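You operate a simulated robot arm through the tools that you are given. There is no shell and no other tool. Be economical: measure what you need, move in short steps, check, and stop when the job is done.

The job below is to be done with a simulated two-armed robot. You get a single attempt, and the scene is never put back.

## Task
Fit the jaw that suits port 1 and press the joint there.
Fine: the old jaw goes in the jaw tray; pin the new one; press once, then draw the tool back and leave it at that port. Where these are worked on the way, their far stop is far enough and under half their travel is too little: jaw pin.
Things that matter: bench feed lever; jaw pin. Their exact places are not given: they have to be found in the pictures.

The check looks at the end state, three seconds after you hand in, the way a careful person would. Anything else that was tipped, shoved, dropped, spilled or broken makes it a failure.

## Robot
Two 6-joint arms with two-finger parallel grippers on one trunk, on a base that drives. Base frame: it is fixed to the floor where the robot stands at the start and does not move with it; the origin is under the middle of the robot, x ahead of it, y to its left, z up; the surface under the hand at the start is at about z = 900. Units: mm, degrees, N and s.
The left shoulder is at the start at [80, 216, 1571], the right one opposite. With the tool pointing down near the work surface each hand reaches from about 100 to 720 mm from the robot's upright axis, wherever it stands, measured 20 degrees to its own side. Places, roughly: bench feed lever [800, 500, 1000]; jaw pin [600, 200, 1000]. Payload 3.43 kg a hand.
The TCP of each hand is the grasp point between the finger pads, 30 mm short of the fingertips. In the tool frame z runs along the fingers and y along their closing line. The gripper opens to 94 mm. The fingers are 28 mm wide and 10 mm thick; the gripper's body (50 by 96 mm) begins 55 mm behind the TCP.
Orientation is that of the tool frame in the base frame, as a unit quaternion [w, x, y, z]. With the fingers straight down and closing along the base's y, the tool's x points along the base's -x, its y along +y and its z along -z.

## Interface
- The arms move only by the tool nudge_tool. It takes "left_series", "right_series" or both (then of equal length, played together; a hand with none holds still); each is a list of rows, each a list of 7 numbers: the shift along the base's x, y, z in units of 25 mm (1.0 is 25 mm), then the turn, a rotation vector about the base's x, y, z in units of 5 degrees (1.0 is 5 degrees), then the finger opening in mm, from 0 to 94. In form: [[dx, dy, dz, wx, wy, wz, fingers], ...]. A call has 1 to 12 rows; each row shifts and turns the commanded pose from where the row before left it. A call with a number of a shift or a turn outside -1 to 1 is refused whole. Each row takes 0.2 s and may step no farther than 50 mm and 8.6 degrees from the row before; otherwise, or with a gripper value out of range, the whole call is refused. Where a pose cannot be reached the arm comes as near as it can. A force on the tool above 50 N (or 10 N above the force at the start of the call, whichever is more), or a blocked arm, ends the call early, and 0.2 s more pass. The fingers move at their own pace (about 72 mm/s each) and stop on an object; they squeeze with about 26 N. The grip force told is the motor's: it shows also when the fingers shut on nothing. Time passes only in rows, and 0.2 s behind the last, so rows that do not move let the fingers close. The reply holds the time, the measured pose of the TCP, the force on the tool along the base axes, the opening and the grip force, in the units named above and with some noise, with the torque about the TCP (base axes, N m) and any sound that the robot's microphone picked up, and new pictures: "pictures" is both (left out), scene, wrist or none (wrist: the cameras of the hands that moved).
- Cameras (640 x 400 px; columns grow to the right, rows downward): "scene" is now at [102.3, -4.2, 1721]; the picture's right is [0.07, -1.00, 0.00], its down [-0.83, -0.05, -0.56] and it looks along [0.56, 0.04, -0.83] (base axes); focal length 265 px, centre (320, 200). "left" rides on the left gripper at [76, -14, -102] in its tool frame; the picture's right is [0.18, 0.98, 0.00], its down [-0.75, 0.14, -0.64] and it looks along [-0.63, 0.12, 0.77] (tool axes); focal length 243 px, centre (320, 200). "right" rides on the right gripper at [76, 14, -102] in its tool frame; the picture's right is [-0.18, 0.98, 0.00], its down [-0.75, -0.14, -0.64] and it looks along [-0.63, -0.12, 0.77] (tool axes); focal length 243 px, centre (320, 200).
- move_column(by): slides the trunk up (or, below 0, down) by that many mm; the arms and the scene camera ride with it, the base frame stays. It gives what a move gives, with no picture.
- drive_base(legs): drives the robot by 1 to 6 legs, each [ahead, left, turn to the left] in mm, mm and degrees, along the robot's own axes; the way and the turn of a leg run together, so that a leg with both is an arc; at most 1500 mm and 180 degrees a leg. The arms and the cameras ride along, it lands a little off, and it stops where it bumps. It gives what a move gives, and a new picture of the scene camera.
- aim_head(pan, tilt): turns the head with the scene camera to pan (to the left, within 86 degrees either way) and tilt (down, from -29 to 69), counted from straight ahead of the robot. It gives what a move gives, and a new picture of the scene camera.
- locate(camera, pixels): for up to 12 pixels [column, row] of the newest picture of that camera ("zoom" is the newest enlarged one), the place [x, y, z] in the base frame of the surface seen there, good to about 2 mm, but the place of the scene camera against the robot may be out by one fixed shift of up to 12 mm in any direction. No time passes.
- zoom(camera, box): a new picture of the part [left, top, right, bottom] of that camera's present view, enlarged. No time passes.
- finish_job(): hands the job in; it is judged then, once.

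Keep the steps short. Do not move on a guess: measure, check each grasp and each placing, and mend mistakes. In all there are 80 turns and 260 pictures (those below and enlarged ones count). Leave the grippers open and the arms clear of the work at the hand-in unless told otherwise, and finish with a single line.

The tools are called after "Emit:" by a JSON object that holds its "name" and its "arguments". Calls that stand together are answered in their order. nudge_tool: Moves the arms, as the interface text tells. Its arguments: {"type":"object","properties":{"left_series":{"type":"array"},"right_series":{"type":"array"},"pictures":{"type":"string","enum":["both","scene","wrist","none"]}},"required":[]} The other tools are called the same way: move_column (by) slides the trunk up or down; drive_base (legs) drives the base; aim_head (pan, tilt) turns the head that bears the scene camera; locate (camera, pixels) gives the place of the surface under pixels of a picture; zoom (camera, box) takes an enlarged picture of a part of a camera's view; finish_job () hands the job in.

At the start:

```text
t: 0.0
left_eef_pos: [333.2, 200.5, 1000.1]
left_ee_rot: [0.0, -0.001, 1.0, 0.0]
left_wrist_force: [-0.5, 0.3, -1.0]
left_moment: [0.0, 0.02, 0.01]
left_opening: 94.0
left_grip_force: 0.0
right_eef_pos: [504.2, -171.7, 999.8]
right_ee_rot: [0.0, 0.0, 1.0, 0.0]
right_wrist_force: [0.5, -0.7, 0.0]
right_moment: [-0.01, 0.0, -0.01]
right_opening: 93.8
right_grip_force: 0.1
trunk travel left (down, up): [-801.0, 39.0]
robot x, y, heading: [2.5, 2.2, 0.0]
head pan, tilt: [3.7, 56.0]
```

scene: 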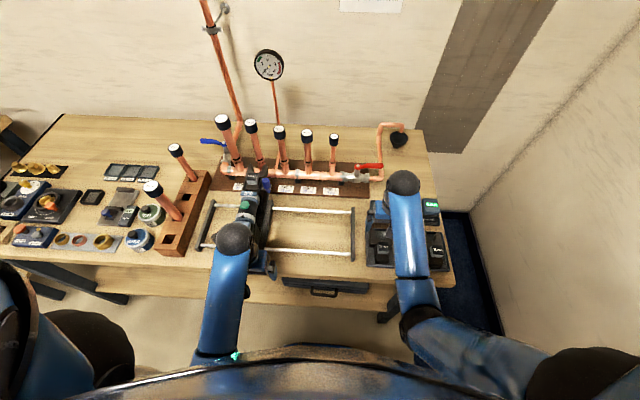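
right: 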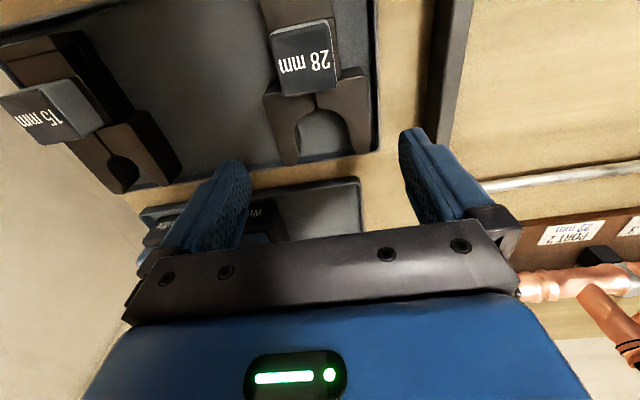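
left: 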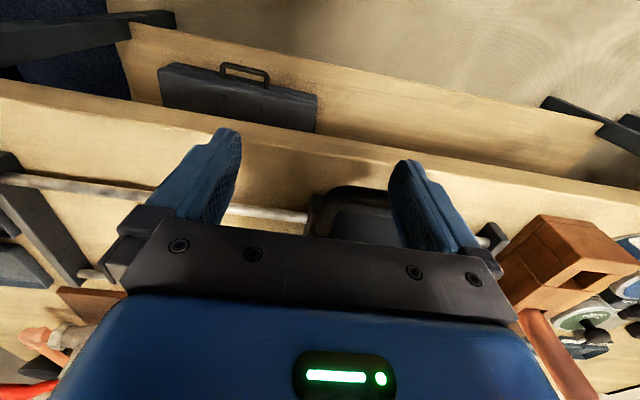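

I see a bench with a manifold, a press tool on rails near the left hand, and jaw trays on the right. I'll enlarge these areas first.

Emit:
{"name": "zoom", "arguments": {"camera": "scene", "box": [190, 100, 390, 225]}}

Emit:
{"name": "zoom", "arguments": {"camera": "scene", "box": [340, 160, 480, 290]}}

Emit:
{"name": "zoom", "arguments": {"camera": "scene", "box": [0, 140, 210, 270]}}

```text
3.20 times, centred on (290, 162) of scene
```

zoom: 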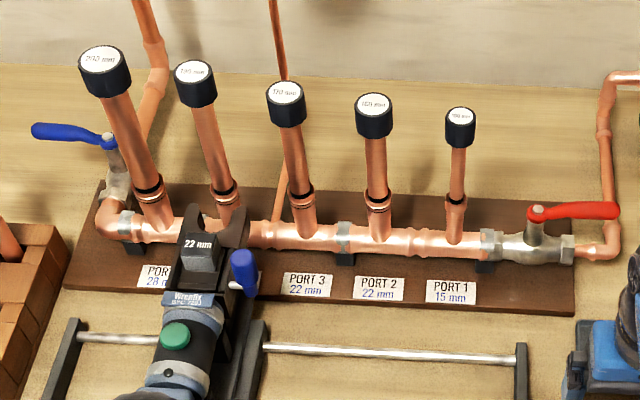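

```text
3.08 times, centred on (410, 225) of scene
```

zoom: 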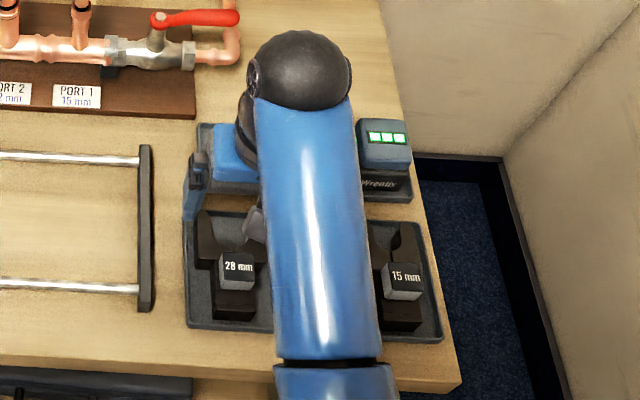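

```text
3.05 times, centred on (105, 205) of scene
```

zoom: 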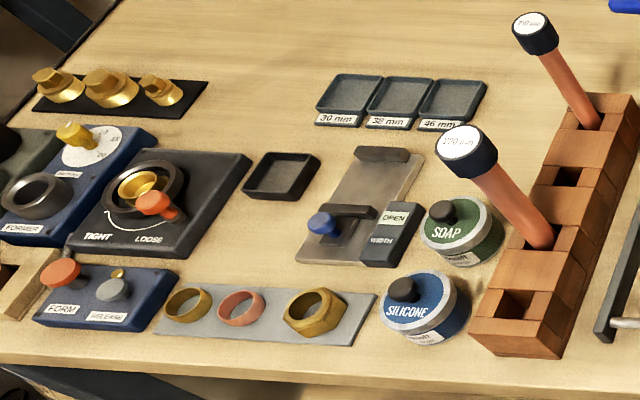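

The press tool carries the 22 mm jaw, and port 1 is 15 mm. I'll locate the main points, and raise both arms straight up to clear the view.

Emit:
{"name": "locate", "arguments": {"camera": "scene", "pixels": [[150, 186], [333, 138], [254, 178], [266, 185], [431, 249], [374, 245], [333, 191], [353, 230], [272, 178], [249, 228], [204, 248], [430, 210]]}}

Emit:
{"name": "nudge_tool", "arguments": {"left_series": [[0, 0, 1, 0, 0, 0, 94], [0, 0, 1, 0, 0, 0, 94], [0, 0, 1, 0, 0, 0, 94], [0, 0, 1, 0, 0, 0, 94], [0, 0, 1, 0, 0, 0, 94], [0, 0, 1, 0, 0, 0, 94], [0, 0, 1, 0, 0, 0, 94], [0, 0, 1, 0, 0, 0, 94], [0, 1, 0, 0, 0, 0, 94], [0, 1, 0, 0, 0, 0, 94], [0, 1, 0, 0, 0, 0, 94], [0, 1, 0, 0, 0, 0, 94]], "right_series": [[0, 0, 1, 0, 0, 0, 94], [0, 0, 1, 0, 0, 0, 94], [0, 0, 1, 0, 0, 0, 94], [0, 0, 1, 0, 0, 0, 94], [0, 0, 1, 0, 0, 0, 94], [0, 0, 1, 0, 0, 0, 94], [0, 0, 1, 0, 0, 0, 94], [0, 0, 1, 0, 0, 0, 94], [-1, 0, 0, 0, 0, 0, 94], [-1, 0, 0, 0, 0, 0, 94], [-1, 0, 0, 0, 0, 0, 94], [-1, 0, 0, 0, 0, 0, 94]]}}

```text
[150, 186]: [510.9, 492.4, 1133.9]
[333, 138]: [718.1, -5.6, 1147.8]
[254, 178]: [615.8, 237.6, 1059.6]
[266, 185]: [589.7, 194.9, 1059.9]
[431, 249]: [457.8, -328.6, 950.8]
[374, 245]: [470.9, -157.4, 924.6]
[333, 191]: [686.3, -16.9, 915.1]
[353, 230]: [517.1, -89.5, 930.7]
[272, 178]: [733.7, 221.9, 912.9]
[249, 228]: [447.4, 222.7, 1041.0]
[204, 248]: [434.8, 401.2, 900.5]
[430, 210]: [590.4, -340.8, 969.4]
```

```text
t: 2.6
left_eef_pos: [303.3, 303.9, 1008.7]
left_ee_rot: [0.003, 0.0, 1.0, 0.001]
left_wrist_force: [0.4, 0.2, 0.0]
left_moment: [-0.02, 0.01, 0.0]
left_opening: 94.1
left_grip_force: 0.1
left hand out of reach, approached as far as the arm can: row 1, 2, 3, 4, 5, 6, 7, 8, 12
right_eef_pos: [481.2, -161.1, 1016.8]
right_ee_rot: [0.002, 0.001, 1.0, 0.0]
right_wrist_force: [-0.1, 0.7, -0.6]
right_moment: [0.0, -0.02, -0.03]
right_opening: 93.9
right_grip_force: 0.1
right hand out of reach, approached as far as the arm can: row 2, 3, 4, 5, 6, 7, 8, 9, 10, 11, 12
trunk travel left (down, up): [-801.0, 39.0]
robot x, y, heading: [-0.5, -4.3, 0.0]
head pan, tilt: [3.7, 56.0]
```

scene: 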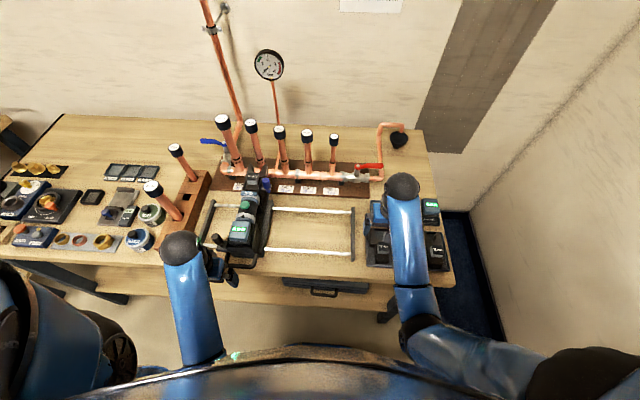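
right: 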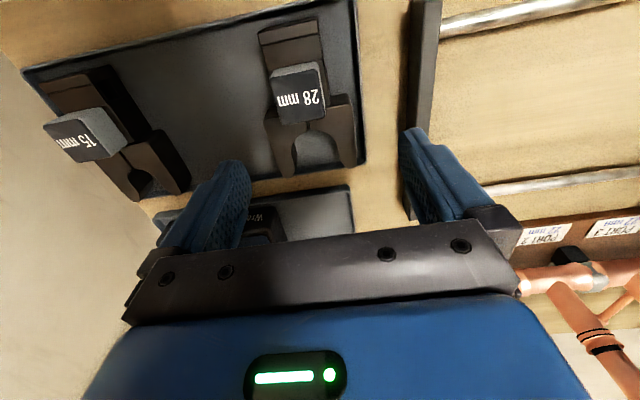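
left: 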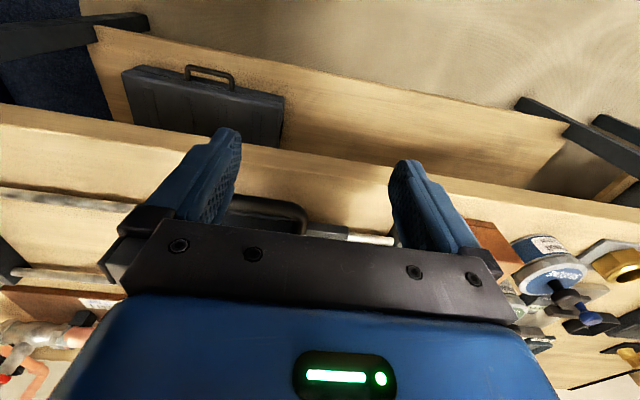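

Arms top out near z 1015. The tool is now visible at (245,225), so I'll enlarge it.

Emit:
{"name": "zoom", "arguments": {"camera": "scene", "box": [195, 165, 295, 290]}}

Emit:
{"name": "zoom", "arguments": {"camera": "left", "box": [0, 150, 640, 400]}}

Emit:
{"name": "zoom", "arguments": {"camera": "scene", "box": [330, 100, 470, 280]}}

```text
3.20 times, centred on (245, 228) of scene
```

zoom: 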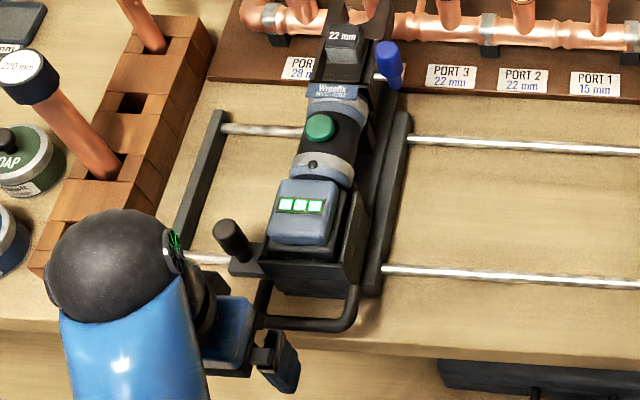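

```text
1.00 times, centred on (320, 275) of left (not enlarged: the box is as wide or as high as the picture)
```

zoom: 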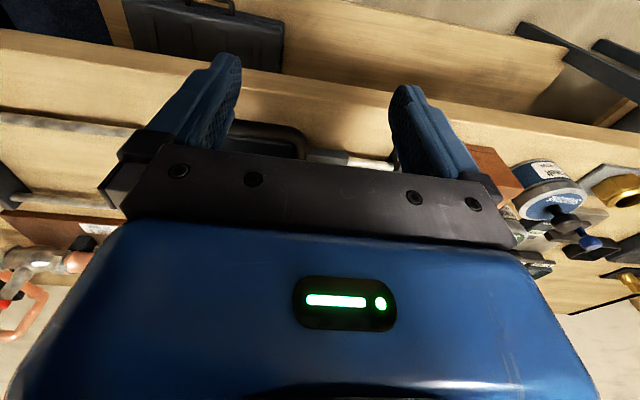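

```text
2.22 times, centred on (400, 190) of scene
```

zoom: 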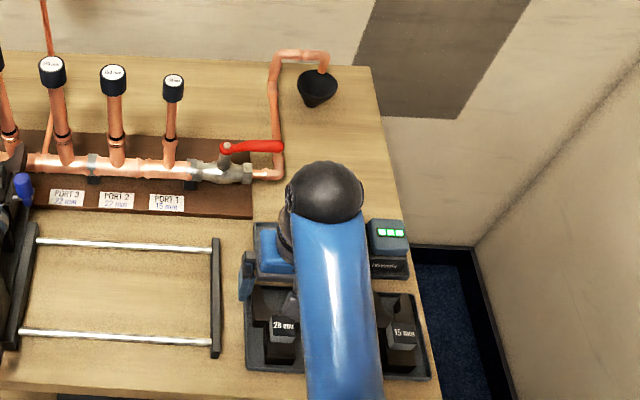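

The blue lever at (210,142) may be the bench feed lever. I'll locate it, look at the gauge, and tilt the head up to see the wall notice.

Emit:
{"name": "locate", "arguments": {"camera": "scene", "pixels": [[204, 141], [212, 142], [224, 144], [368, 165], [269, 65], [231, 241]]}}

Emit:
{"name": "aim_head", "arguments": {"pan": 5, "tilt": 25}}

```text
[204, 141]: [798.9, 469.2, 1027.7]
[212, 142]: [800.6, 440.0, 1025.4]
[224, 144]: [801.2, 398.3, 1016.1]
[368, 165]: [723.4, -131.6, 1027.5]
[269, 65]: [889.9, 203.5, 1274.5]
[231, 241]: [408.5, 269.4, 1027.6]
```

```text
t: 3.6
left_eef_pos: [304.4, 302.5, 1007.8]
left_ee_rot: [0.002, -0.001, 1.0, 0.001]
left_wrist_force: [0.1, 0.1, 0.4]
left_moment: [-0.02, -0.01, 0.01]
left_opening: 94.1
left_grip_force: 0.1
right_eef_pos: [483.1, -161.6, 1017.9]
right_ee_rot: [0.0, 0.0, 1.0, 0.0]
right_wrist_force: [-0.6, -0.4, 0.0]
right_moment: [0.0, 0.04, -0.01]
right_opening: 94.1
right_grip_force: 0.1
trunk travel left (down, up): [-801.0, 39.0]
robot x, y, heading: [0.0, 2.1, -0.3]
head pan, tilt: [5.0, 25.0]
```

scene: 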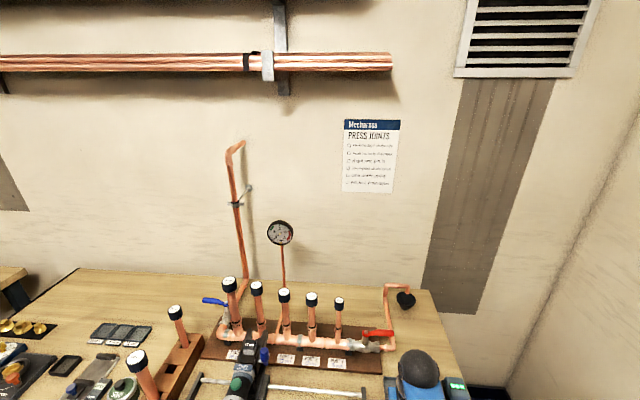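

The blue lever is at about [800,450,1025], so it is the bench feed lever. I'll zoom on the notice, gauge and valve.

Emit:
{"name": "zoom", "arguments": {"camera": "scene", "box": [335, 112, 410, 200]}}

Emit:
{"name": "zoom", "arguments": {"camera": "scene", "box": [262, 215, 298, 250]}}

Emit:
{"name": "zoom", "arguments": {"camera": "scene", "box": [190, 270, 270, 350]}}

Emit:
{"name": "zoom", "arguments": {"camera": "scene", "box": [320, 275, 430, 365]}}

```text
4.55 times, centred on (372, 156) of scene
```

zoom: 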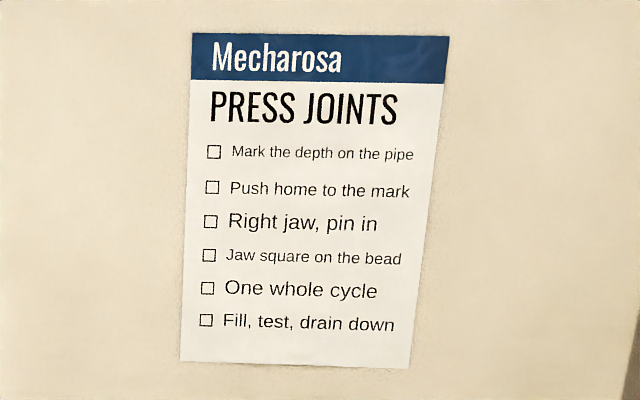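

```text
11.43 times, centred on (280, 232) of scene
```

zoom: 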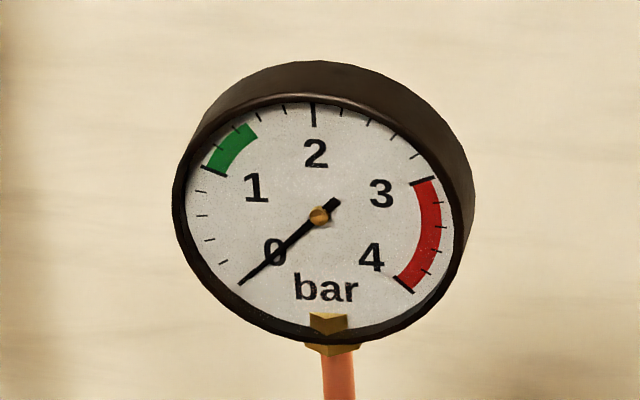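

```text
5.00 times, centred on (230, 310) of scene
```

zoom: 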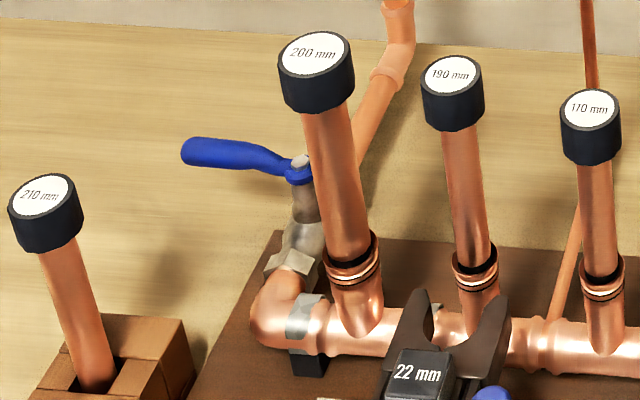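

```text
4.44 times, centred on (375, 320) of scene
```

zoom: 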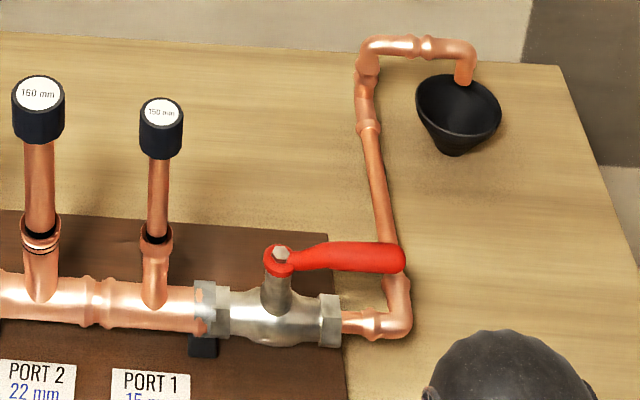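

Feed is closed, drain open, and the gauge reads 0, so I leave those valves alone. Next I aim the head at the press tool for details.

Emit:
{"name": "aim_head", "arguments": {"pan": 25, "tilt": 58}}

Emit:
{"name": "zoom", "arguments": {"camera": "scene", "box": [300, 130, 460, 230]}}

Emit:
{"name": "zoom", "arguments": {"camera": "scene", "box": [300, 180, 460, 280]}}

```text
t: 4.5
left_eef_pos: [303.9, 301.4, 1008.5]
left_ee_rot: [0.002, 0.001, 1.0, 0.0]
left_wrist_force: [0.2, -0.6, -0.4]
left_moment: [0.02, 0.01, 0.02]
left_opening: 94.2
left_grip_force: 0.0
right_eef_pos: [481.0, -161.2, 1017.4]
right_ee_rot: [0.001, 0.0, 1.0, 0.0]
right_wrist_force: [1.4, -0.3, -0.5]
right_moment: [-0.02, 0.03, 0.02]
right_opening: 93.8
right_grip_force: 0.0
trunk travel left (down, up): [-801.0, 39.0]
robot x, y, heading: [0.8, 0.1, 0.0]
head pan, tilt: [25.0, 58.0]
```

scene: 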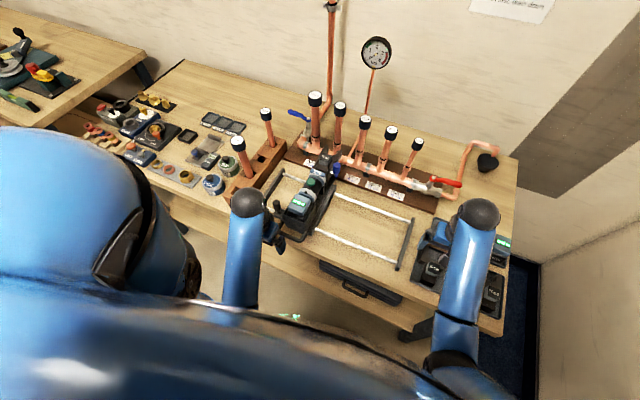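

```text
4.00 times, centred on (380, 180) of scene
```

zoom: 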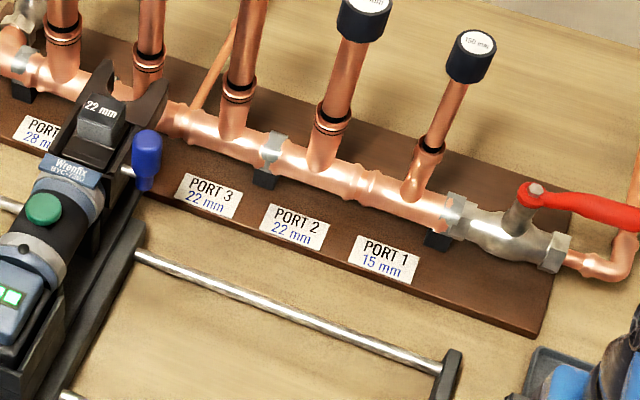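

```text
4.00 times, centred on (380, 230) of scene
```

zoom: 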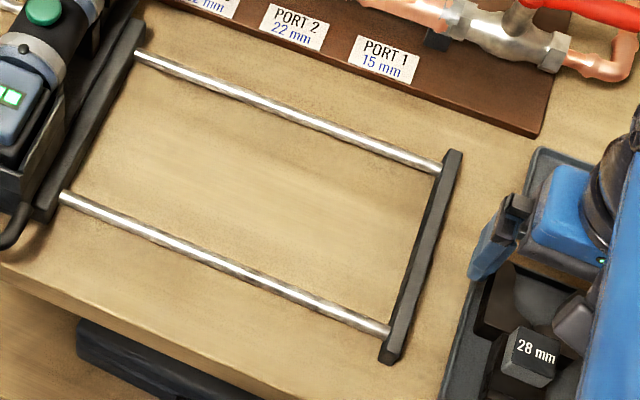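

The left hand hides the rear of the tool. I'll move it left and back, clear of the bench edge, and aim the head again.

Emit:
{"name": "nudge_tool", "arguments": {"left_series": [[-1, 1, 0, 0, 0, 0, 94], [-1, 1, 0, 0, 0, 0, 94], [0, 1, 0, 0, 0, 0, 94], [0, 1, 0, 0, 0, 0, 94]], "pictures": "none"}}

Emit:
{"name": "aim_head", "arguments": {"pan": 10, "tilt": 60}}

Emit:
{"name": "zoom", "arguments": {"camera": "scene", "box": [230, 130, 340, 220]}}

Emit:
{"name": "zoom", "arguments": {"camera": "scene", "box": [230, 190, 340, 270]}}

```text
t: 5.5
left_eef_pos: [252.6, 401.8, 1003.7]
left_ee_rot: [0.0, -0.001, 1.0, 0.0]
left_wrist_force: [-0.1, 0.5, 0.4]
left_moment: [0.03, 0.01, 0.0]
left_opening: 93.8
left_grip_force: 0.0
left hand out of reach, approached as far as the arm can: row 4
right_eef_pos: [482.9, -161.0, 1016.0]
right_ee_rot: [0.001, 0.0, 1.0, 0.0]
right_wrist_force: [0.0, -0.4, 0.5]
right_moment: [-0.01, -0.01, -0.02]
right_opening: 93.9
right_grip_force: 0.0
trunk travel left (down, up): [-801.0, 39.0]
robot x, y, heading: [2.2, 2.0, -0.1]
head pan, tilt: [25.0, 58.0]
```

```text
t: 6.3
left_eef_pos: [253.5, 401.3, 1005.6]
left_ee_rot: [0.002, 0.001, 1.0, 0.001]
left_wrist_force: [0.1, 0.2, -0.7]
left_moment: [0.0, 0.0, 0.05]
left_opening: 94.0
left_grip_force: 0.1
right_eef_pos: [481.5, -161.0, 1017.0]
right_ee_rot: [0.002, 0.0, 1.0, 0.0]
right_wrist_force: [-0.9, -0.8, 0.1]
right_moment: [0.0, 0.03, 0.03]
right_opening: 94.1
right_grip_force: 0.1
trunk travel left (down, up): [-801.0, 39.0]
robot x, y, heading: [-1.1, -1.3, -0.0]
head pan, tilt: [10.0, 60.0]
```

scene: 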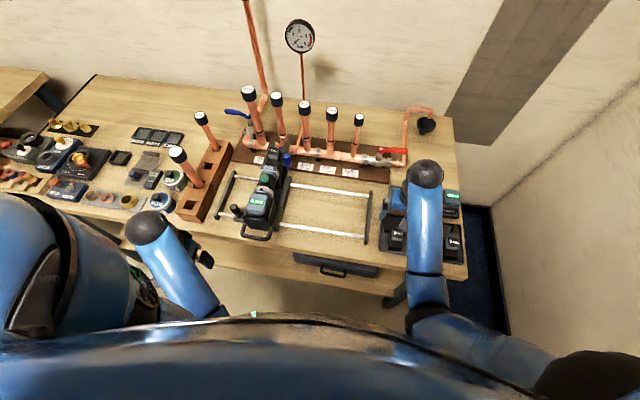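

```text
4.44 times, centred on (285, 175) of scene
```

zoom: 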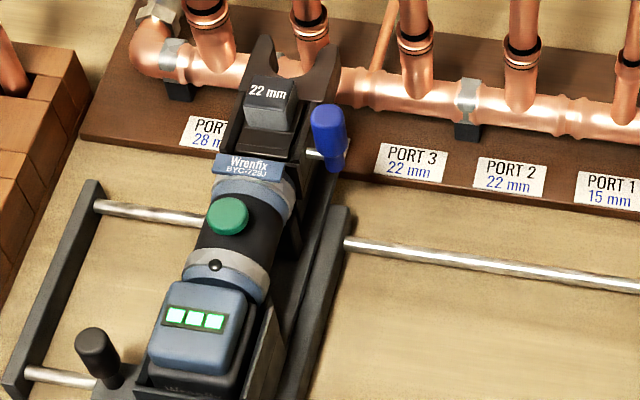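

```text
5.00 times, centred on (285, 230) of scene
```

zoom: 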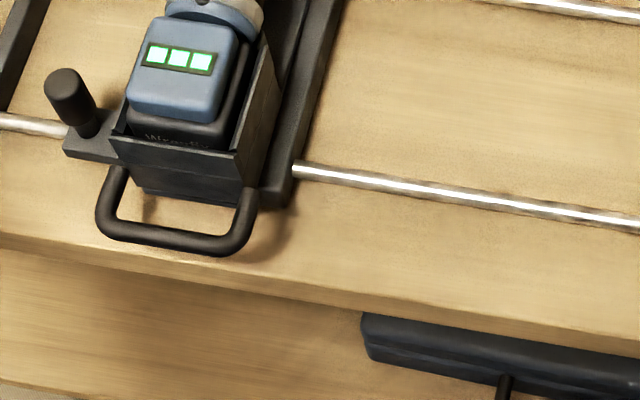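

Now I measure the handle, knob, pin, jaw, button and port points.

Emit:
{"name": "locate", "arguments": {"camera": "zoom", "pixels": [[68, 78], [82, 115], [165, 240], [112, 200], [242, 222], [185, 75], [90, 135], [225, 190], [260, 185], [300, 190], [285, 10], [190, 13]]}}

Emit:
{"name": "locate", "arguments": {"camera": "scene", "pixels": [[287, 155], [286, 163], [283, 164.5], [274, 151], [272, 141], [285.5, 143], [264.3, 178.4], [358, 138], [357, 147], [359, 119], [332, 142], [283, 130]]}}

Emit:
{"name": "zoom", "arguments": {"camera": "scene", "box": [335, 105, 385, 185]}}

```text
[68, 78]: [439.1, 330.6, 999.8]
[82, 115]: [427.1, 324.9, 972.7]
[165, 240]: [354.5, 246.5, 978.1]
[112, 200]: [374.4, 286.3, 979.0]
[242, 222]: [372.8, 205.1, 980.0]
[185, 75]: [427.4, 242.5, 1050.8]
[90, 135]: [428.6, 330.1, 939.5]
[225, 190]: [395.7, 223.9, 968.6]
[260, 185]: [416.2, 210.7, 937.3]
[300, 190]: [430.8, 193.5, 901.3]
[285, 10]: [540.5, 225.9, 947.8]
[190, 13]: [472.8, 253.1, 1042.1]
```

```text
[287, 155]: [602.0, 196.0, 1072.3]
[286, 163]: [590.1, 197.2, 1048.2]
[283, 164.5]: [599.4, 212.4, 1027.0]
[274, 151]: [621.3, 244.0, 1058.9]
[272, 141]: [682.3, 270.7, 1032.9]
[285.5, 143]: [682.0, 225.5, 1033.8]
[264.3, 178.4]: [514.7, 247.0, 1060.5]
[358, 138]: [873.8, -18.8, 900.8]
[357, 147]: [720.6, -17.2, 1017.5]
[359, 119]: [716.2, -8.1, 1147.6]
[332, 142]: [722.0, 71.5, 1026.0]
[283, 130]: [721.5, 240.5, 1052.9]
```

```text
5.00 times, centred on (360, 145) of scene
```

zoom: 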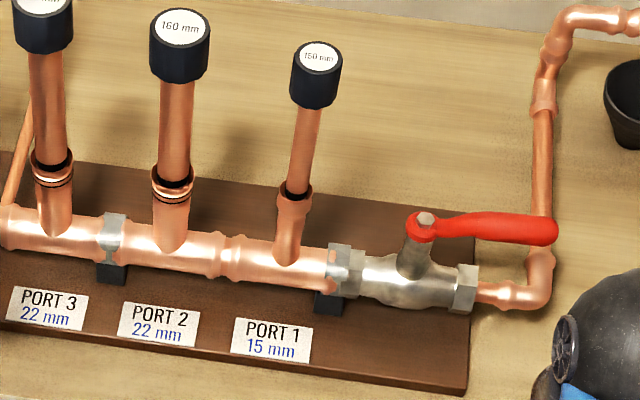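

Geometry so far: the tool axis is at y≈247 (port 4) and port 1 is at y≈-13. The jaw cube top is at z≈1059. I'll raise the trunk for more height, then pull the right arm aside to view the tray.

Emit:
{"name": "move_column", "arguments": {"by": 38}}

Emit:
{"name": "nudge_tool", "arguments": {"right_series": [[-1, 0, 0.5, 0, 0, 0, 94], [-1, 0, 0.5, 0, 0, 0, 94], [-1, 0, 0, 0, 0, 0, 94], [-1, 0, 0, 0, 0, 0, 94], [-1, -1, 0, 0, 0, 0, 94], [-1, -1, 0, 0, 0, 0, 94]]}}

```text
t: 7.1
left_eef_pos: [254.2, 402.2, 1044.4]
left_ee_rot: [0.002, 0.0, 1.0, 0.001]
left_wrist_force: [0.0, 0.0, -0.7]
left_moment: [-0.01, 0.01, 0.01]
left_opening: 94.1
left_grip_force: 0.0
right_eef_pos: [481.0, -161.4, 1054.8]
right_ee_rot: [0.002, 0.0, 1.0, 0.0]
right_wrist_force: [0.0, -0.3, -0.6]
right_moment: [-0.04, 0.03, 0.03]
right_opening: 93.9
right_grip_force: 0.0
trunk travel left (down, up): [-839.0, 1.0]
robot x, y, heading: [-0.8, 0.8, -0.0]
head pan, tilt: [10.0, 60.0]
```

```text
t: 8.5
left_eef_pos: [253.5, 401.1, 1043.8]
left_ee_rot: [0.002, -0.001, 1.0, 0.002]
left_wrist_force: [0.9, 0.9, -1.2]
left_moment: [0.0, -0.01, -0.01]
left_opening: 93.9
left_grip_force: 0.1
right_eef_pos: [337.8, -210.7, 1042.8]
right_ee_rot: [0.001, 0.0, 1.0, 0.001]
right_wrist_force: [0.0, 0.6, -0.1]
right_moment: [-0.02, 0.01, -0.02]
right_opening: 93.8
right_grip_force: 0.1
right hand out of reach, approached as far as the arm can: row 1, 2, 3
trunk travel left (down, up): [-839.0, 1.0]
robot x, y, heading: [1.4, -3.9, 0.1]
head pan, tilt: [10.0, 60.0]
```

scene: 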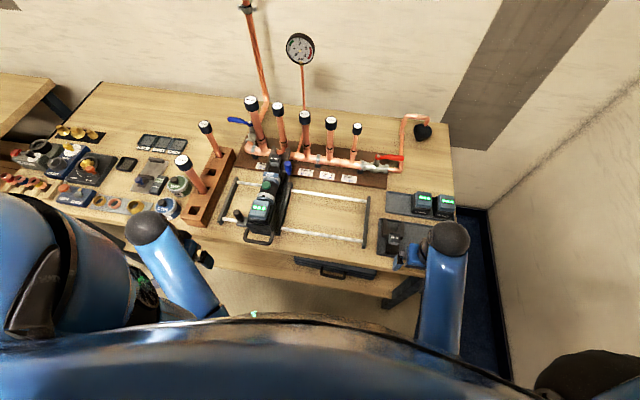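
right: 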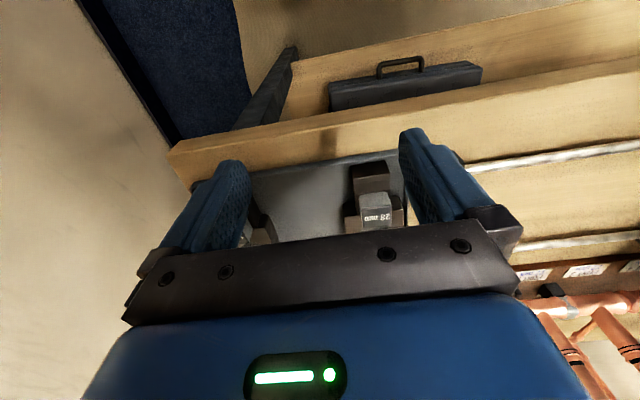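

The tray is clear now: two jaws with an empty middle. Next I bring the left hand over the loop handle's left leg, staying high, to look with its wrist camera.

Emit:
{"name": "nudge_tool", "arguments": {"left_series": [[0, -1, 0, 0, 0, 0, 94], [0, -1, 0, 0, 0, 0, 94], [0.5, -1, 0, 0, 0, 0, 94], [0.5, -1, 0, 0, 0, 0, 94], [0.5, -0.6, 0, 0, 0, 0, 94], [0.5, 0, 0, 0, 0, 0, 94]], "pictures": "both"}}

Emit:
{"name": "zoom", "arguments": {"camera": "scene", "box": [360, 180, 480, 280]}}

```text
t: 9.9
left_eef_pos: [305.4, 287.2, 1042.3]
left_ee_rot: [0.001, -0.001, 1.0, 0.001]
left_wrist_force: [-0.3, 0.4, -0.9]
left_moment: [0.01, 0.01, 0.02]
left_opening: 94.0
left_grip_force: 0.0
right_eef_pos: [339.2, -210.2, 1041.1]
right_ee_rot: [0.001, 0.001, 1.0, 0.0]
right_wrist_force: [-0.9, -1.1, 1.1]
right_moment: [0.0, 0.0, 0.02]
right_opening: 94.0
right_grip_force: 0.0
trunk travel left (down, up): [-839.0, 1.0]
robot x, y, heading: [2.4, -2.7, 0.3]
head pan, tilt: [10.0, 60.0]
```

scene: 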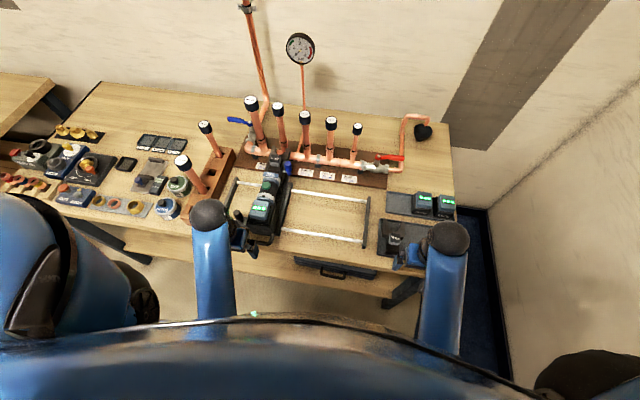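
left: 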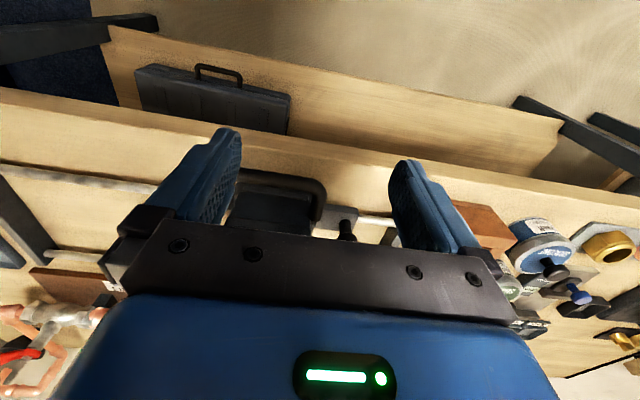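

```text
4.00 times, centred on (420, 230) of scene
```

zoom: 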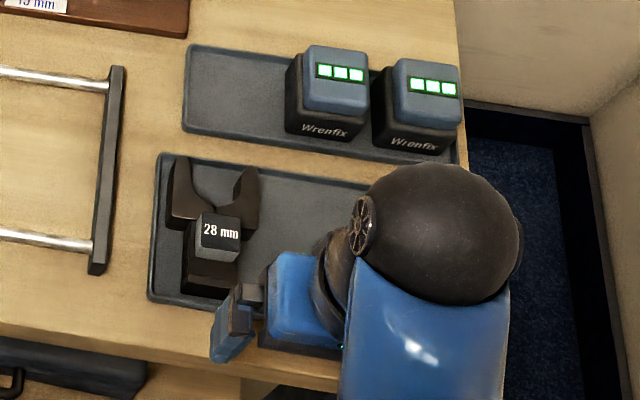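

In the left wrist picture the loop handle's left corner is near (320,195) and the knob at (345,230). I'll locate them with the wrist camera, which has no offset.

Emit:
{"name": "locate", "arguments": {"camera": "left", "pixels": [[270, 178], [318, 190], [320, 200], [316, 214], [345, 230], [348, 238], [342, 212], [265, 205]]}}

Emit:
{"name": "zoom", "arguments": {"camera": "left", "box": [220, 150, 400, 260]}}

Emit:
{"name": "locate", "arguments": {"camera": "zoom", "pixels": [[100, 95], [200, 95], [350, 120], [355, 165], [345, 200], [460, 290]]}}

```text
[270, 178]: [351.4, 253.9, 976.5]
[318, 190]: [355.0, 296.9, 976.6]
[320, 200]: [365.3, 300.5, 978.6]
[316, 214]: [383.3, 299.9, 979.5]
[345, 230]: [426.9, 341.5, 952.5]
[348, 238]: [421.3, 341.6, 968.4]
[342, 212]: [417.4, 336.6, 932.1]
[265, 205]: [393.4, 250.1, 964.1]
```

```text
3.56 times, centred on (310, 205) of left
```

zoom: 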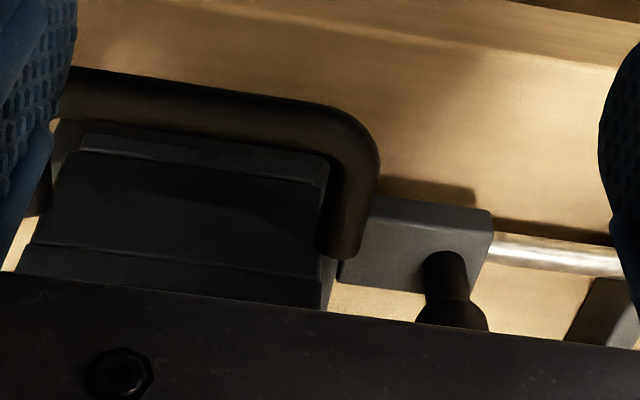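

```text
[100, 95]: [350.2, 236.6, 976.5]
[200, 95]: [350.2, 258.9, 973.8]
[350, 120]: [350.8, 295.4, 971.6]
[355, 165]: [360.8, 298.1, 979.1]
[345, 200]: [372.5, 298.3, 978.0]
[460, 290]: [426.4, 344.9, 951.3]
```

The wrist camera puts the left leg at x 360–390, y≈299, z≈974, so the scene camera's y reads about 12 mm low. I'll move above the leg and descend with the fingers at 50 mm.

Emit:
{"name": "nudge_tool", "arguments": {"left_series": [[0.95, 0.48, 0, 0, 0, 0, 50], [0.95, 0, 0, 0, 0, 0, 50], [0.95, 0, 0, 0, 0, 0, 50], [0, 0, -0.6, 0, 0, 0, 50], [0, 0, -0.6, 0, 0, 0, 50], [0, 0, 0, 0, 0, 0, 50]], "pictures": "wrist"}}

```text
t: 11.3
left_eef_pos: [377.5, 297.9, 1013.8]
left_ee_rot: [0.001, 0.0, 1.0, 0.0]
left_wrist_force: [0.1, -0.4, 0.0]
left_moment: [0.0, 0.01, 0.04]
left_opening: 49.7
left_grip_force: 0.0
right_eef_pos: [339.5, -210.1, 1040.9]
right_ee_rot: [0.001, 0.0, 1.0, 0.0]
right_wrist_force: [-0.2, -0.1, 0.1]
right_moment: [0.03, 0.01, 0.01]
right_opening: 94.1
right_grip_force: 0.1
trunk travel left (down, up): [-839.0, 1.0]
robot x, y, heading: [0.5, 0.0, -0.0]
head pan, tilt: [10.0, 60.0]
```

left: 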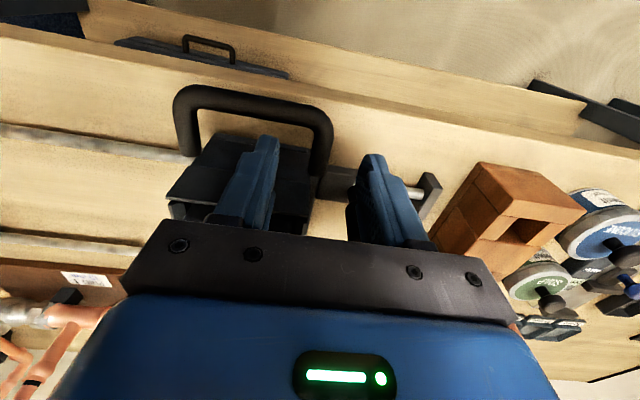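

The leg at (320,140) lies between the fingers in line. I'll descend 26 mm more and close.

Emit:
{"name": "nudge_tool", "arguments": {"left_series": [[0, 0, -0.5, 0, 0, 0, 50], [0, 0, -0.54, 0, 0, 0, 50], [0, 0, 0, 0, 0, 0, 30], [0, 0, 0, 0, 0, 0, 0], [0, 0, 0, 0, 0, 0, 0], [0, 0, 0, 0, 0, 0, 0]], "pictures": "wrist"}}

```text
t: 12.7
left_eef_pos: [378.5, 299.0, 989.0]
left_ee_rot: [0.003, -0.001, 1.0, 0.002]
left_wrist_force: [9.7, -0.7, 15.8]
left_moment: [0.26, -1.33, 1.2]
left_opening: 15.1
left_grip_force: 44.7
right_eef_pos: [340.1, -211.1, 1042.3]
right_ee_rot: [0.0, 0.0, 1.0, 0.001]
right_wrist_force: [-0.3, 0.2, 0.0]
right_moment: [0.02, -0.01, 0.0]
right_opening: 94.0
right_grip_force: 0.0
trunk travel left (down, up): [-839.0, 1.0]
robot x, y, heading: [-0.2, -3.9, -0.1]
head pan, tilt: [10.0, 60.0]
```

left: 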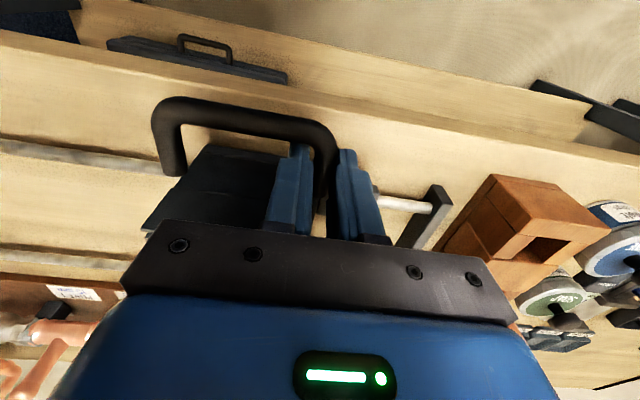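

The fingers hold the leg (15 mm), but there is some contact force. I'll ease off: open, go up 6 mm and back 3 mm, then close again.

Emit:
{"name": "nudge_tool", "arguments": {"left_series": [[0, 0, 0, 0, 0, 0, 30], [-0.12, 0, 0.3, 0, 0, 0, 30], [0, 0, 0, 0, 0, 0, 30], [0, 0, 0, 0, 0, 0, 0], [0, 0, 0, 0, 0, 0, 0]], "pictures": "none"}}

```text
t: 13.9
left_eef_pos: [377.6, 298.3, 995.3]
left_ee_rot: [0.0, 0.0, 1.0, 0.002]
left_wrist_force: [23.0, -2.0, -1.2]
left_moment: [-0.19, -0.3, 1.35]
left_opening: 15.1
left_grip_force: 45.1
right_eef_pos: [342.9, -210.2, 1040.6]
right_ee_rot: [0.0, 0.0, 1.0, 0.0]
right_wrist_force: [0.4, 0.2, -0.1]
right_moment: [0.0, 0.04, -0.02]
right_opening: 94.1
right_grip_force: 0.1
trunk travel left (down, up): [-839.0, 1.0]
robot x, y, heading: [0.1, -3.1, 0.0]
head pan, tilt: [10.0, 60.0]
```

The vertical force is gone; the remaining +x force comes from the bend. I'll ease 3 mm in x, then test a short slide along -y.

Emit:
{"name": "nudge_tool", "arguments": {"left_series": [[0.12, 0, 0, 0, 0, 0, 0], [0, -0.4, 0, 0, 0, 0, 0], [0, -0.4, 0, 0, 0, 0, 0], [0, -0.4, 0, 0, 0, 0, 0]], "pictures": "scene"}}

```text
t: 14.9
left_eef_pos: [379.0, 267.8, 993.9]
left_ee_rot: [0.0, 0.001, 1.0, 0.002]
left_wrist_force: [13.5, -1.6, -2.8]
left_moment: [0.44, -1.04, 1.51]
left_opening: 15.1
left_grip_force: 45.5
right_eef_pos: [340.9, -211.8, 1040.0]
right_ee_rot: [-0.001, -0.001, 1.0, 0.001]
right_wrist_force: [-0.1, 0.6, 0.2]
right_moment: [-0.02, 0.0, 0.02]
right_opening: 93.8
right_grip_force: 0.0
trunk travel left (down, up): [-839.0, 1.0]
robot x, y, heading: [-2.0, -3.6, -0.2]
head pan, tilt: [10.0, 60.0]
```

scene: 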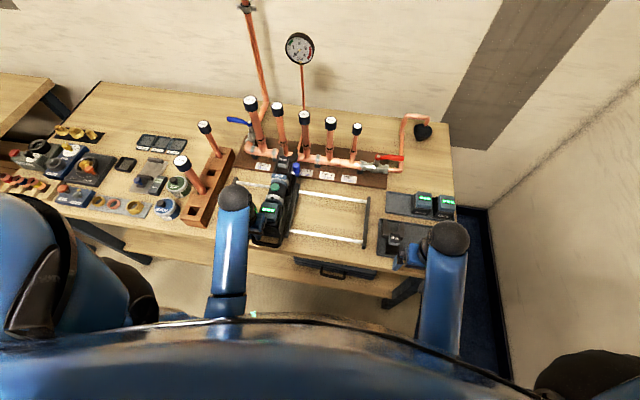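

The carriage slides freely. I continue 200 mm in -y with modest rows, watching force.

Emit:
{"name": "nudge_tool", "arguments": {"left_series": [[0, -0.8, 0, 0, 0, 0, 0], [0, -0.8, 0, 0, 0, 0, 0], [0, -0.8, 0, 0, 0, 0, 0], [0, -0.8, 0, 0, 0, 0, 0], [0, -0.8, 0, 0, 0, 0, 0], [0, -0.8, 0, 0, 0, 0, 0], [0, -0.8, 0, 0, 0, 0, 0], [0, -0.8, 0, 0, 0, 0, 0], [0, -0.8, 0, 0, 0, 0, 0], [0, -0.8, 0, 0, 0, 0, 0]], "pictures": "scene"}}

Emit:
{"name": "zoom", "arguments": {"camera": "scene", "box": [300, 110, 410, 200]}}

```text
t: 17.1
left_eef_pos: [378.5, 67.3, 994.2]
left_ee_rot: [0.003, -0.001, 1.0, 0.001]
left_wrist_force: [11.7, 2.1, 0.1]
left_moment: [-0.26, -0.47, 1.32]
left_opening: 15.0
left_grip_force: 44.9
right_eef_pos: [340.4, -211.1, 1041.9]
right_ee_rot: [0.0, 0.0, 1.0, 0.001]
right_wrist_force: [-0.1, 0.0, 0.7]
right_moment: [-0.01, 0.01, 0.03]
right_opening: 93.9
right_grip_force: 0.1
trunk travel left (down, up): [-839.0, 1.0]
robot x, y, heading: [-3.0, 1.0, 0.1]
head pan, tilt: [10.0, 60.0]
```

scene: 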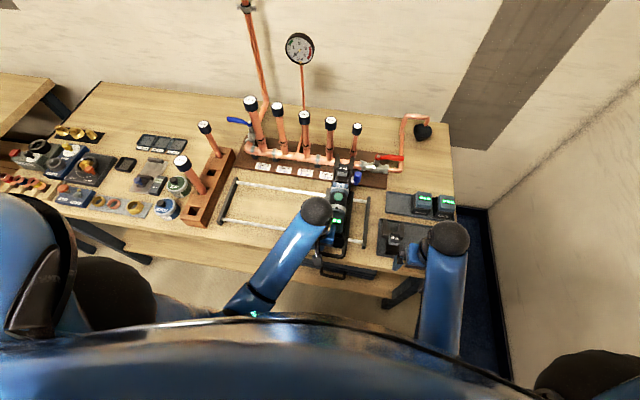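

```text
4.44 times, centred on (355, 155) of scene
```

zoom: 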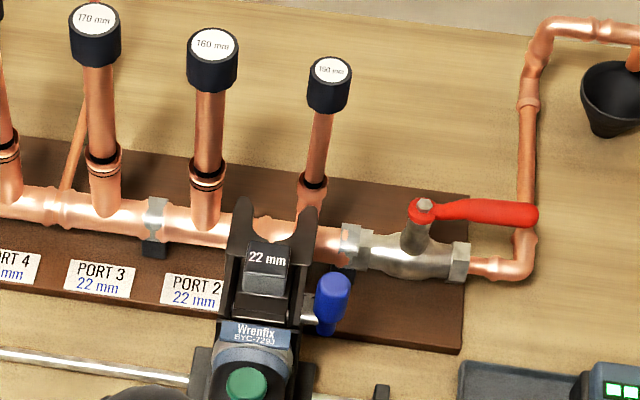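

I measure the alignment between the fork and port 1.

Emit:
{"name": "locate", "arguments": {"camera": "zoom", "pixels": [[241, 210], [307, 217], [233, 240], [313, 243], [268, 260], [313, 187], [303, 187], [323, 188], [320, 150], [330, 72], [246, 384], [330, 290]]}}

```text
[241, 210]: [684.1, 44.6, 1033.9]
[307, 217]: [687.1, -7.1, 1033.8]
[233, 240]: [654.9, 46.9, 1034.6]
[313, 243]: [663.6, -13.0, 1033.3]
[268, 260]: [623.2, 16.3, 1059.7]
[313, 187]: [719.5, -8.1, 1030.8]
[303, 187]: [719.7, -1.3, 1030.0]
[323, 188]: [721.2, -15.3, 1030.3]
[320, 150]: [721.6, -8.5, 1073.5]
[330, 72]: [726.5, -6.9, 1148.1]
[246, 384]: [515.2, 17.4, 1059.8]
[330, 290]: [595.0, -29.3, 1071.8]
```

Port 1 is at y≈-8.2 and the tool axis at ≈17, so another -25 mm.

Emit:
{"name": "nudge_tool", "arguments": {"left_series": [[0, -0.5, 0, 0, 0, 0, 0], [0, -0.5, 0, 0, 0, 0, 0], [0, 0, 0, 0, 0, 0, 0]], "pictures": "scene"}}

Emit:
{"name": "zoom", "arguments": {"camera": "scene", "box": [310, 110, 400, 200]}}

```text
t: 17.9
left_eef_pos: [378.9, 43.1, 993.5]
left_ee_rot: [0.002, 0.0, 1.0, 0.001]
left_wrist_force: [15.4, -2.6, 4.8]
left_moment: [0.4, -0.59, 1.48]
left_opening: 15.0
left_grip_force: 45.0
right_eef_pos: [340.2, -210.6, 1040.4]
right_ee_rot: [0.0, 0.0, 1.0, 0.0]
right_wrist_force: [-0.4, 0.8, -0.3]
right_moment: [-0.02, -0.01, 0.01]
right_opening: 94.0
right_grip_force: 0.0
trunk travel left (down, up): [-839.0, 1.0]
robot x, y, heading: [-1.1, 1.8, 0.2]
head pan, tilt: [10.0, 60.0]
```

scene: 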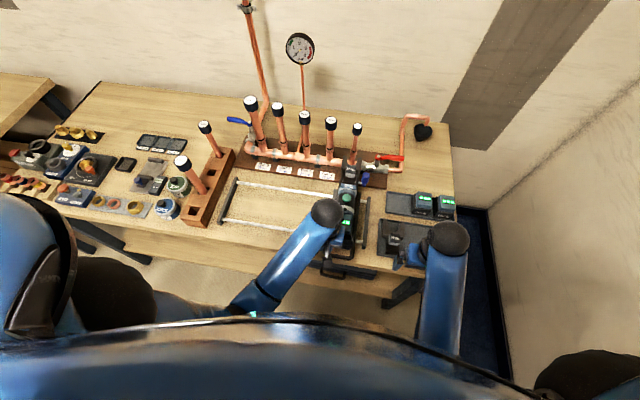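

```text
4.44 times, centred on (355, 155) of scene
```

zoom: 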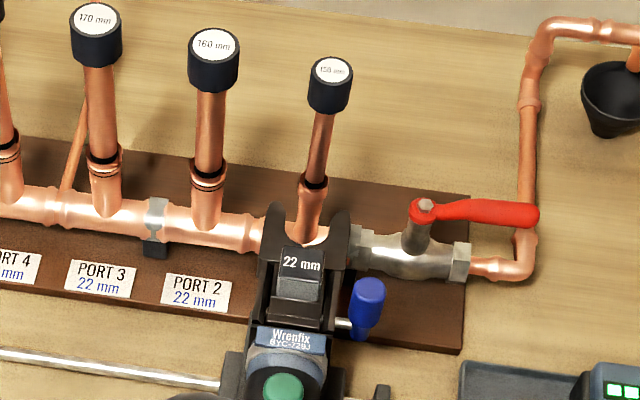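

Aligned to within a few mm. The left hand keeps holding. Now I measure the blue pin knob, the jaw cube and their surroundings.

Emit:
{"name": "locate", "arguments": {"camera": "zoom", "pixels": [[368, 288], [365, 320], [362, 335], [343, 323], [350, 300], [382, 300], [302, 262], [298, 288], [280, 275], [322, 275], [355, 240], [283, 384]]}}

Emit:
{"name": "nudge_tool", "arguments": {"right_series": [[1, 0, 0, 0, 0, 0, 94], [1, 0, 0, 0, 0, 0, 94], [1, 0.5, 0, 0, 0, 0, 94], [1, 0.5, 0, 0, 0, 0, 94], [1, 0.5, 0, 0, 0, 0, 94]], "pictures": "wrist"}}

```text
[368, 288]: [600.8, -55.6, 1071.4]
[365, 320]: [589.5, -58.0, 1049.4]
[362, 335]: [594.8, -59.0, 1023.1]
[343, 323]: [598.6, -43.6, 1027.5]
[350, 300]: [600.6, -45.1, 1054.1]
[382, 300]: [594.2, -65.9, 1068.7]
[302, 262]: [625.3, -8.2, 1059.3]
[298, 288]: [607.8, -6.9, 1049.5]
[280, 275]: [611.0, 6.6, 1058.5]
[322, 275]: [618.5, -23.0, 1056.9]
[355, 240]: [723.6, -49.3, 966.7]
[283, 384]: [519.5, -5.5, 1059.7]
```

```text
t: 19.1
left_eef_pos: [378.8, 43.1, 993.9]
left_ee_rot: [0.003, -0.001, 1.0, 0.0]
left_wrist_force: [19.3, -0.1, 15.5]
left_moment: [-0.12, 0.07, 1.42]
left_opening: 15.0
left_grip_force: 44.8
right_eef_pos: [464.8, -171.5, 1039.9]
right_ee_rot: [0.001, 0.0, 1.0, 0.0]
right_wrist_force: [0.2, 0.0, 0.0]
right_moment: [-0.02, 0.0, 0.03]
right_opening: 94.2
right_grip_force: 0.1
trunk travel left (down, up): [-839.0, 1.0]
robot x, y, heading: [-0.2, -0.8, 0.1]
head pan, tilt: [10.0, 60.0]
```

right: 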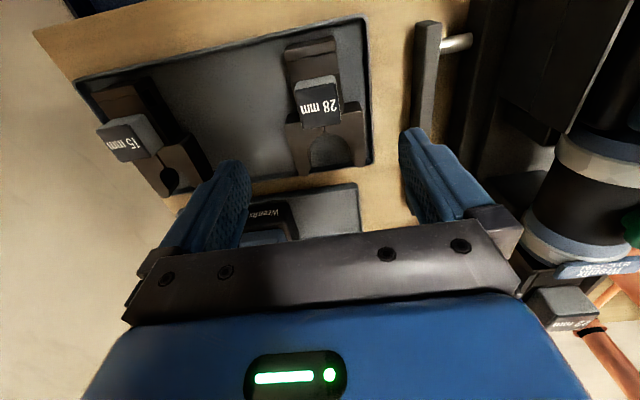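

The pin knob is vertical at scene [597,-57], z 1023–1071. I'll test how high the right hand reaches nearby while moving to a viewing spot, clear on the -y side.

Emit:
{"name": "nudge_tool", "arguments": {"right_series": [[1, 0, 0.5, 0, 0, 0, 94], [1, 0, 1, 0, 0, 0, 60], [1, 0, 1, 0, 0, 0, 34], [0.5, 0, 0.6, 0, 0, 0, 34], [0, 0, 0, 0, 0, 0, 34]], "pictures": "both"}}

```text
t: 20.3
left_eef_pos: [378.8, 43.3, 993.4]
left_ee_rot: [0.001, 0.0, 1.0, 0.001]
left_wrist_force: [20.6, -0.1, 19.0]
left_moment: [-0.01, -0.5, 1.46]
left_opening: 14.8
left_grip_force: 45.2
right_eef_pos: [567.2, -173.1, 1090.7]
right_ee_rot: [0.001, 0.0, 1.0, 0.0]
right_wrist_force: [0.3, -0.3, -0.5]
right_moment: [-0.05, -0.02, -0.03]
right_opening: 34.1
right_grip_force: 0.1
right hand out of reach, approached as far as the arm can: row 2, 3, 4
trunk travel left (down, up): [-839.0, 1.0]
robot x, y, heading: [-1.2, 5.9, 0.1]
head pan, tilt: [10.0, 60.0]
```

scene: 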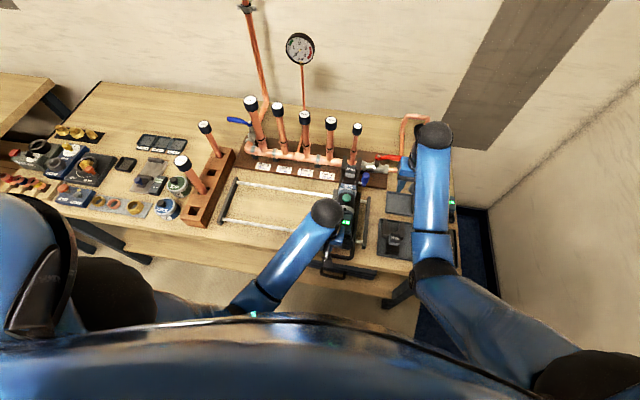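
right: 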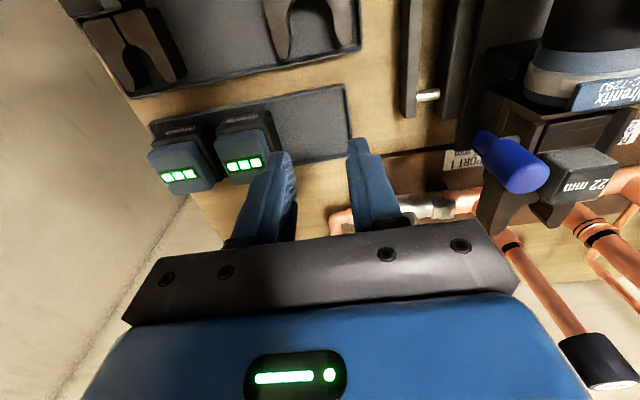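

Height is enough (1091 at x 567). The blue knob shows at (510,160) in the right picture. I'll locate it there.

Emit:
{"name": "locate", "arguments": {"camera": "right", "pixels": [[530, 178], [515, 165], [490, 145], [482, 137], [560, 170], [590, 160], [555, 205], [600, 190], [620, 178], [500, 150]]}}

Emit:
{"name": "zoom", "arguments": {"camera": "right", "box": [430, 90, 640, 230]}}

```text
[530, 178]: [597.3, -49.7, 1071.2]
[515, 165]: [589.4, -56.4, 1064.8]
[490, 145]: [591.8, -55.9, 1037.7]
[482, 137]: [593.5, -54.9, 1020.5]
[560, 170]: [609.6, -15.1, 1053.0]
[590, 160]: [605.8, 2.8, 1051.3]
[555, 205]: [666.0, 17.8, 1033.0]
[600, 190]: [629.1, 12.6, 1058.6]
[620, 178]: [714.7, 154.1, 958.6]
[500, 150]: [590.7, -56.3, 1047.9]
```

```text
2.86 times, centred on (535, 160) of right
```

zoom: 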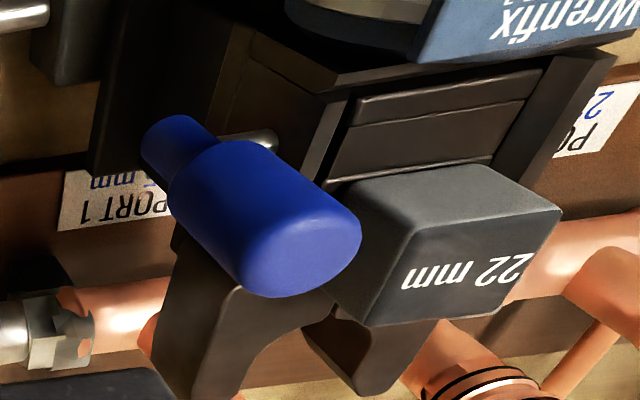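

Right camera gives the knob centre ≈[599,-47], top 1071, and the cube side at y≈-15, leaving about 22 mm of gap for one finger. First I go to x≈599 and rise to about 1110.

Emit:
{"name": "nudge_tool", "arguments": {"right_series": [[0.64, 0, 0.4, 0, 0, 0, 34], [0.64, 0, 0.4, 0, 0, 0, 34], [0, 0.5, 0, 0, 0, 0, 34], [0, 0.5, 0, 0, 0, 0, 34]], "pictures": "none"}}

```text
t: 21.3
left_eef_pos: [377.4, 44.2, 994.5]
left_ee_rot: [0.002, -0.001, 1.0, 0.002]
left_wrist_force: [21.8, 0.5, 19.7]
left_moment: [-0.06, -0.52, 1.49]
left_opening: 14.8
left_grip_force: 45.3
right_eef_pos: [599.7, -146.7, 1109.2]
right_ee_rot: [0.001, 0.0, 1.0, 0.0]
right_wrist_force: [-0.3, 0.3, -0.3]
right_moment: [0.01, -0.01, 0.01]
right_opening: 34.4
right_grip_force: 0.1
trunk travel left (down, up): [-839.0, 1.0]
robot x, y, heading: [3.4, 0.5, 0.0]
head pan, tilt: [10.0, 60.0]
```

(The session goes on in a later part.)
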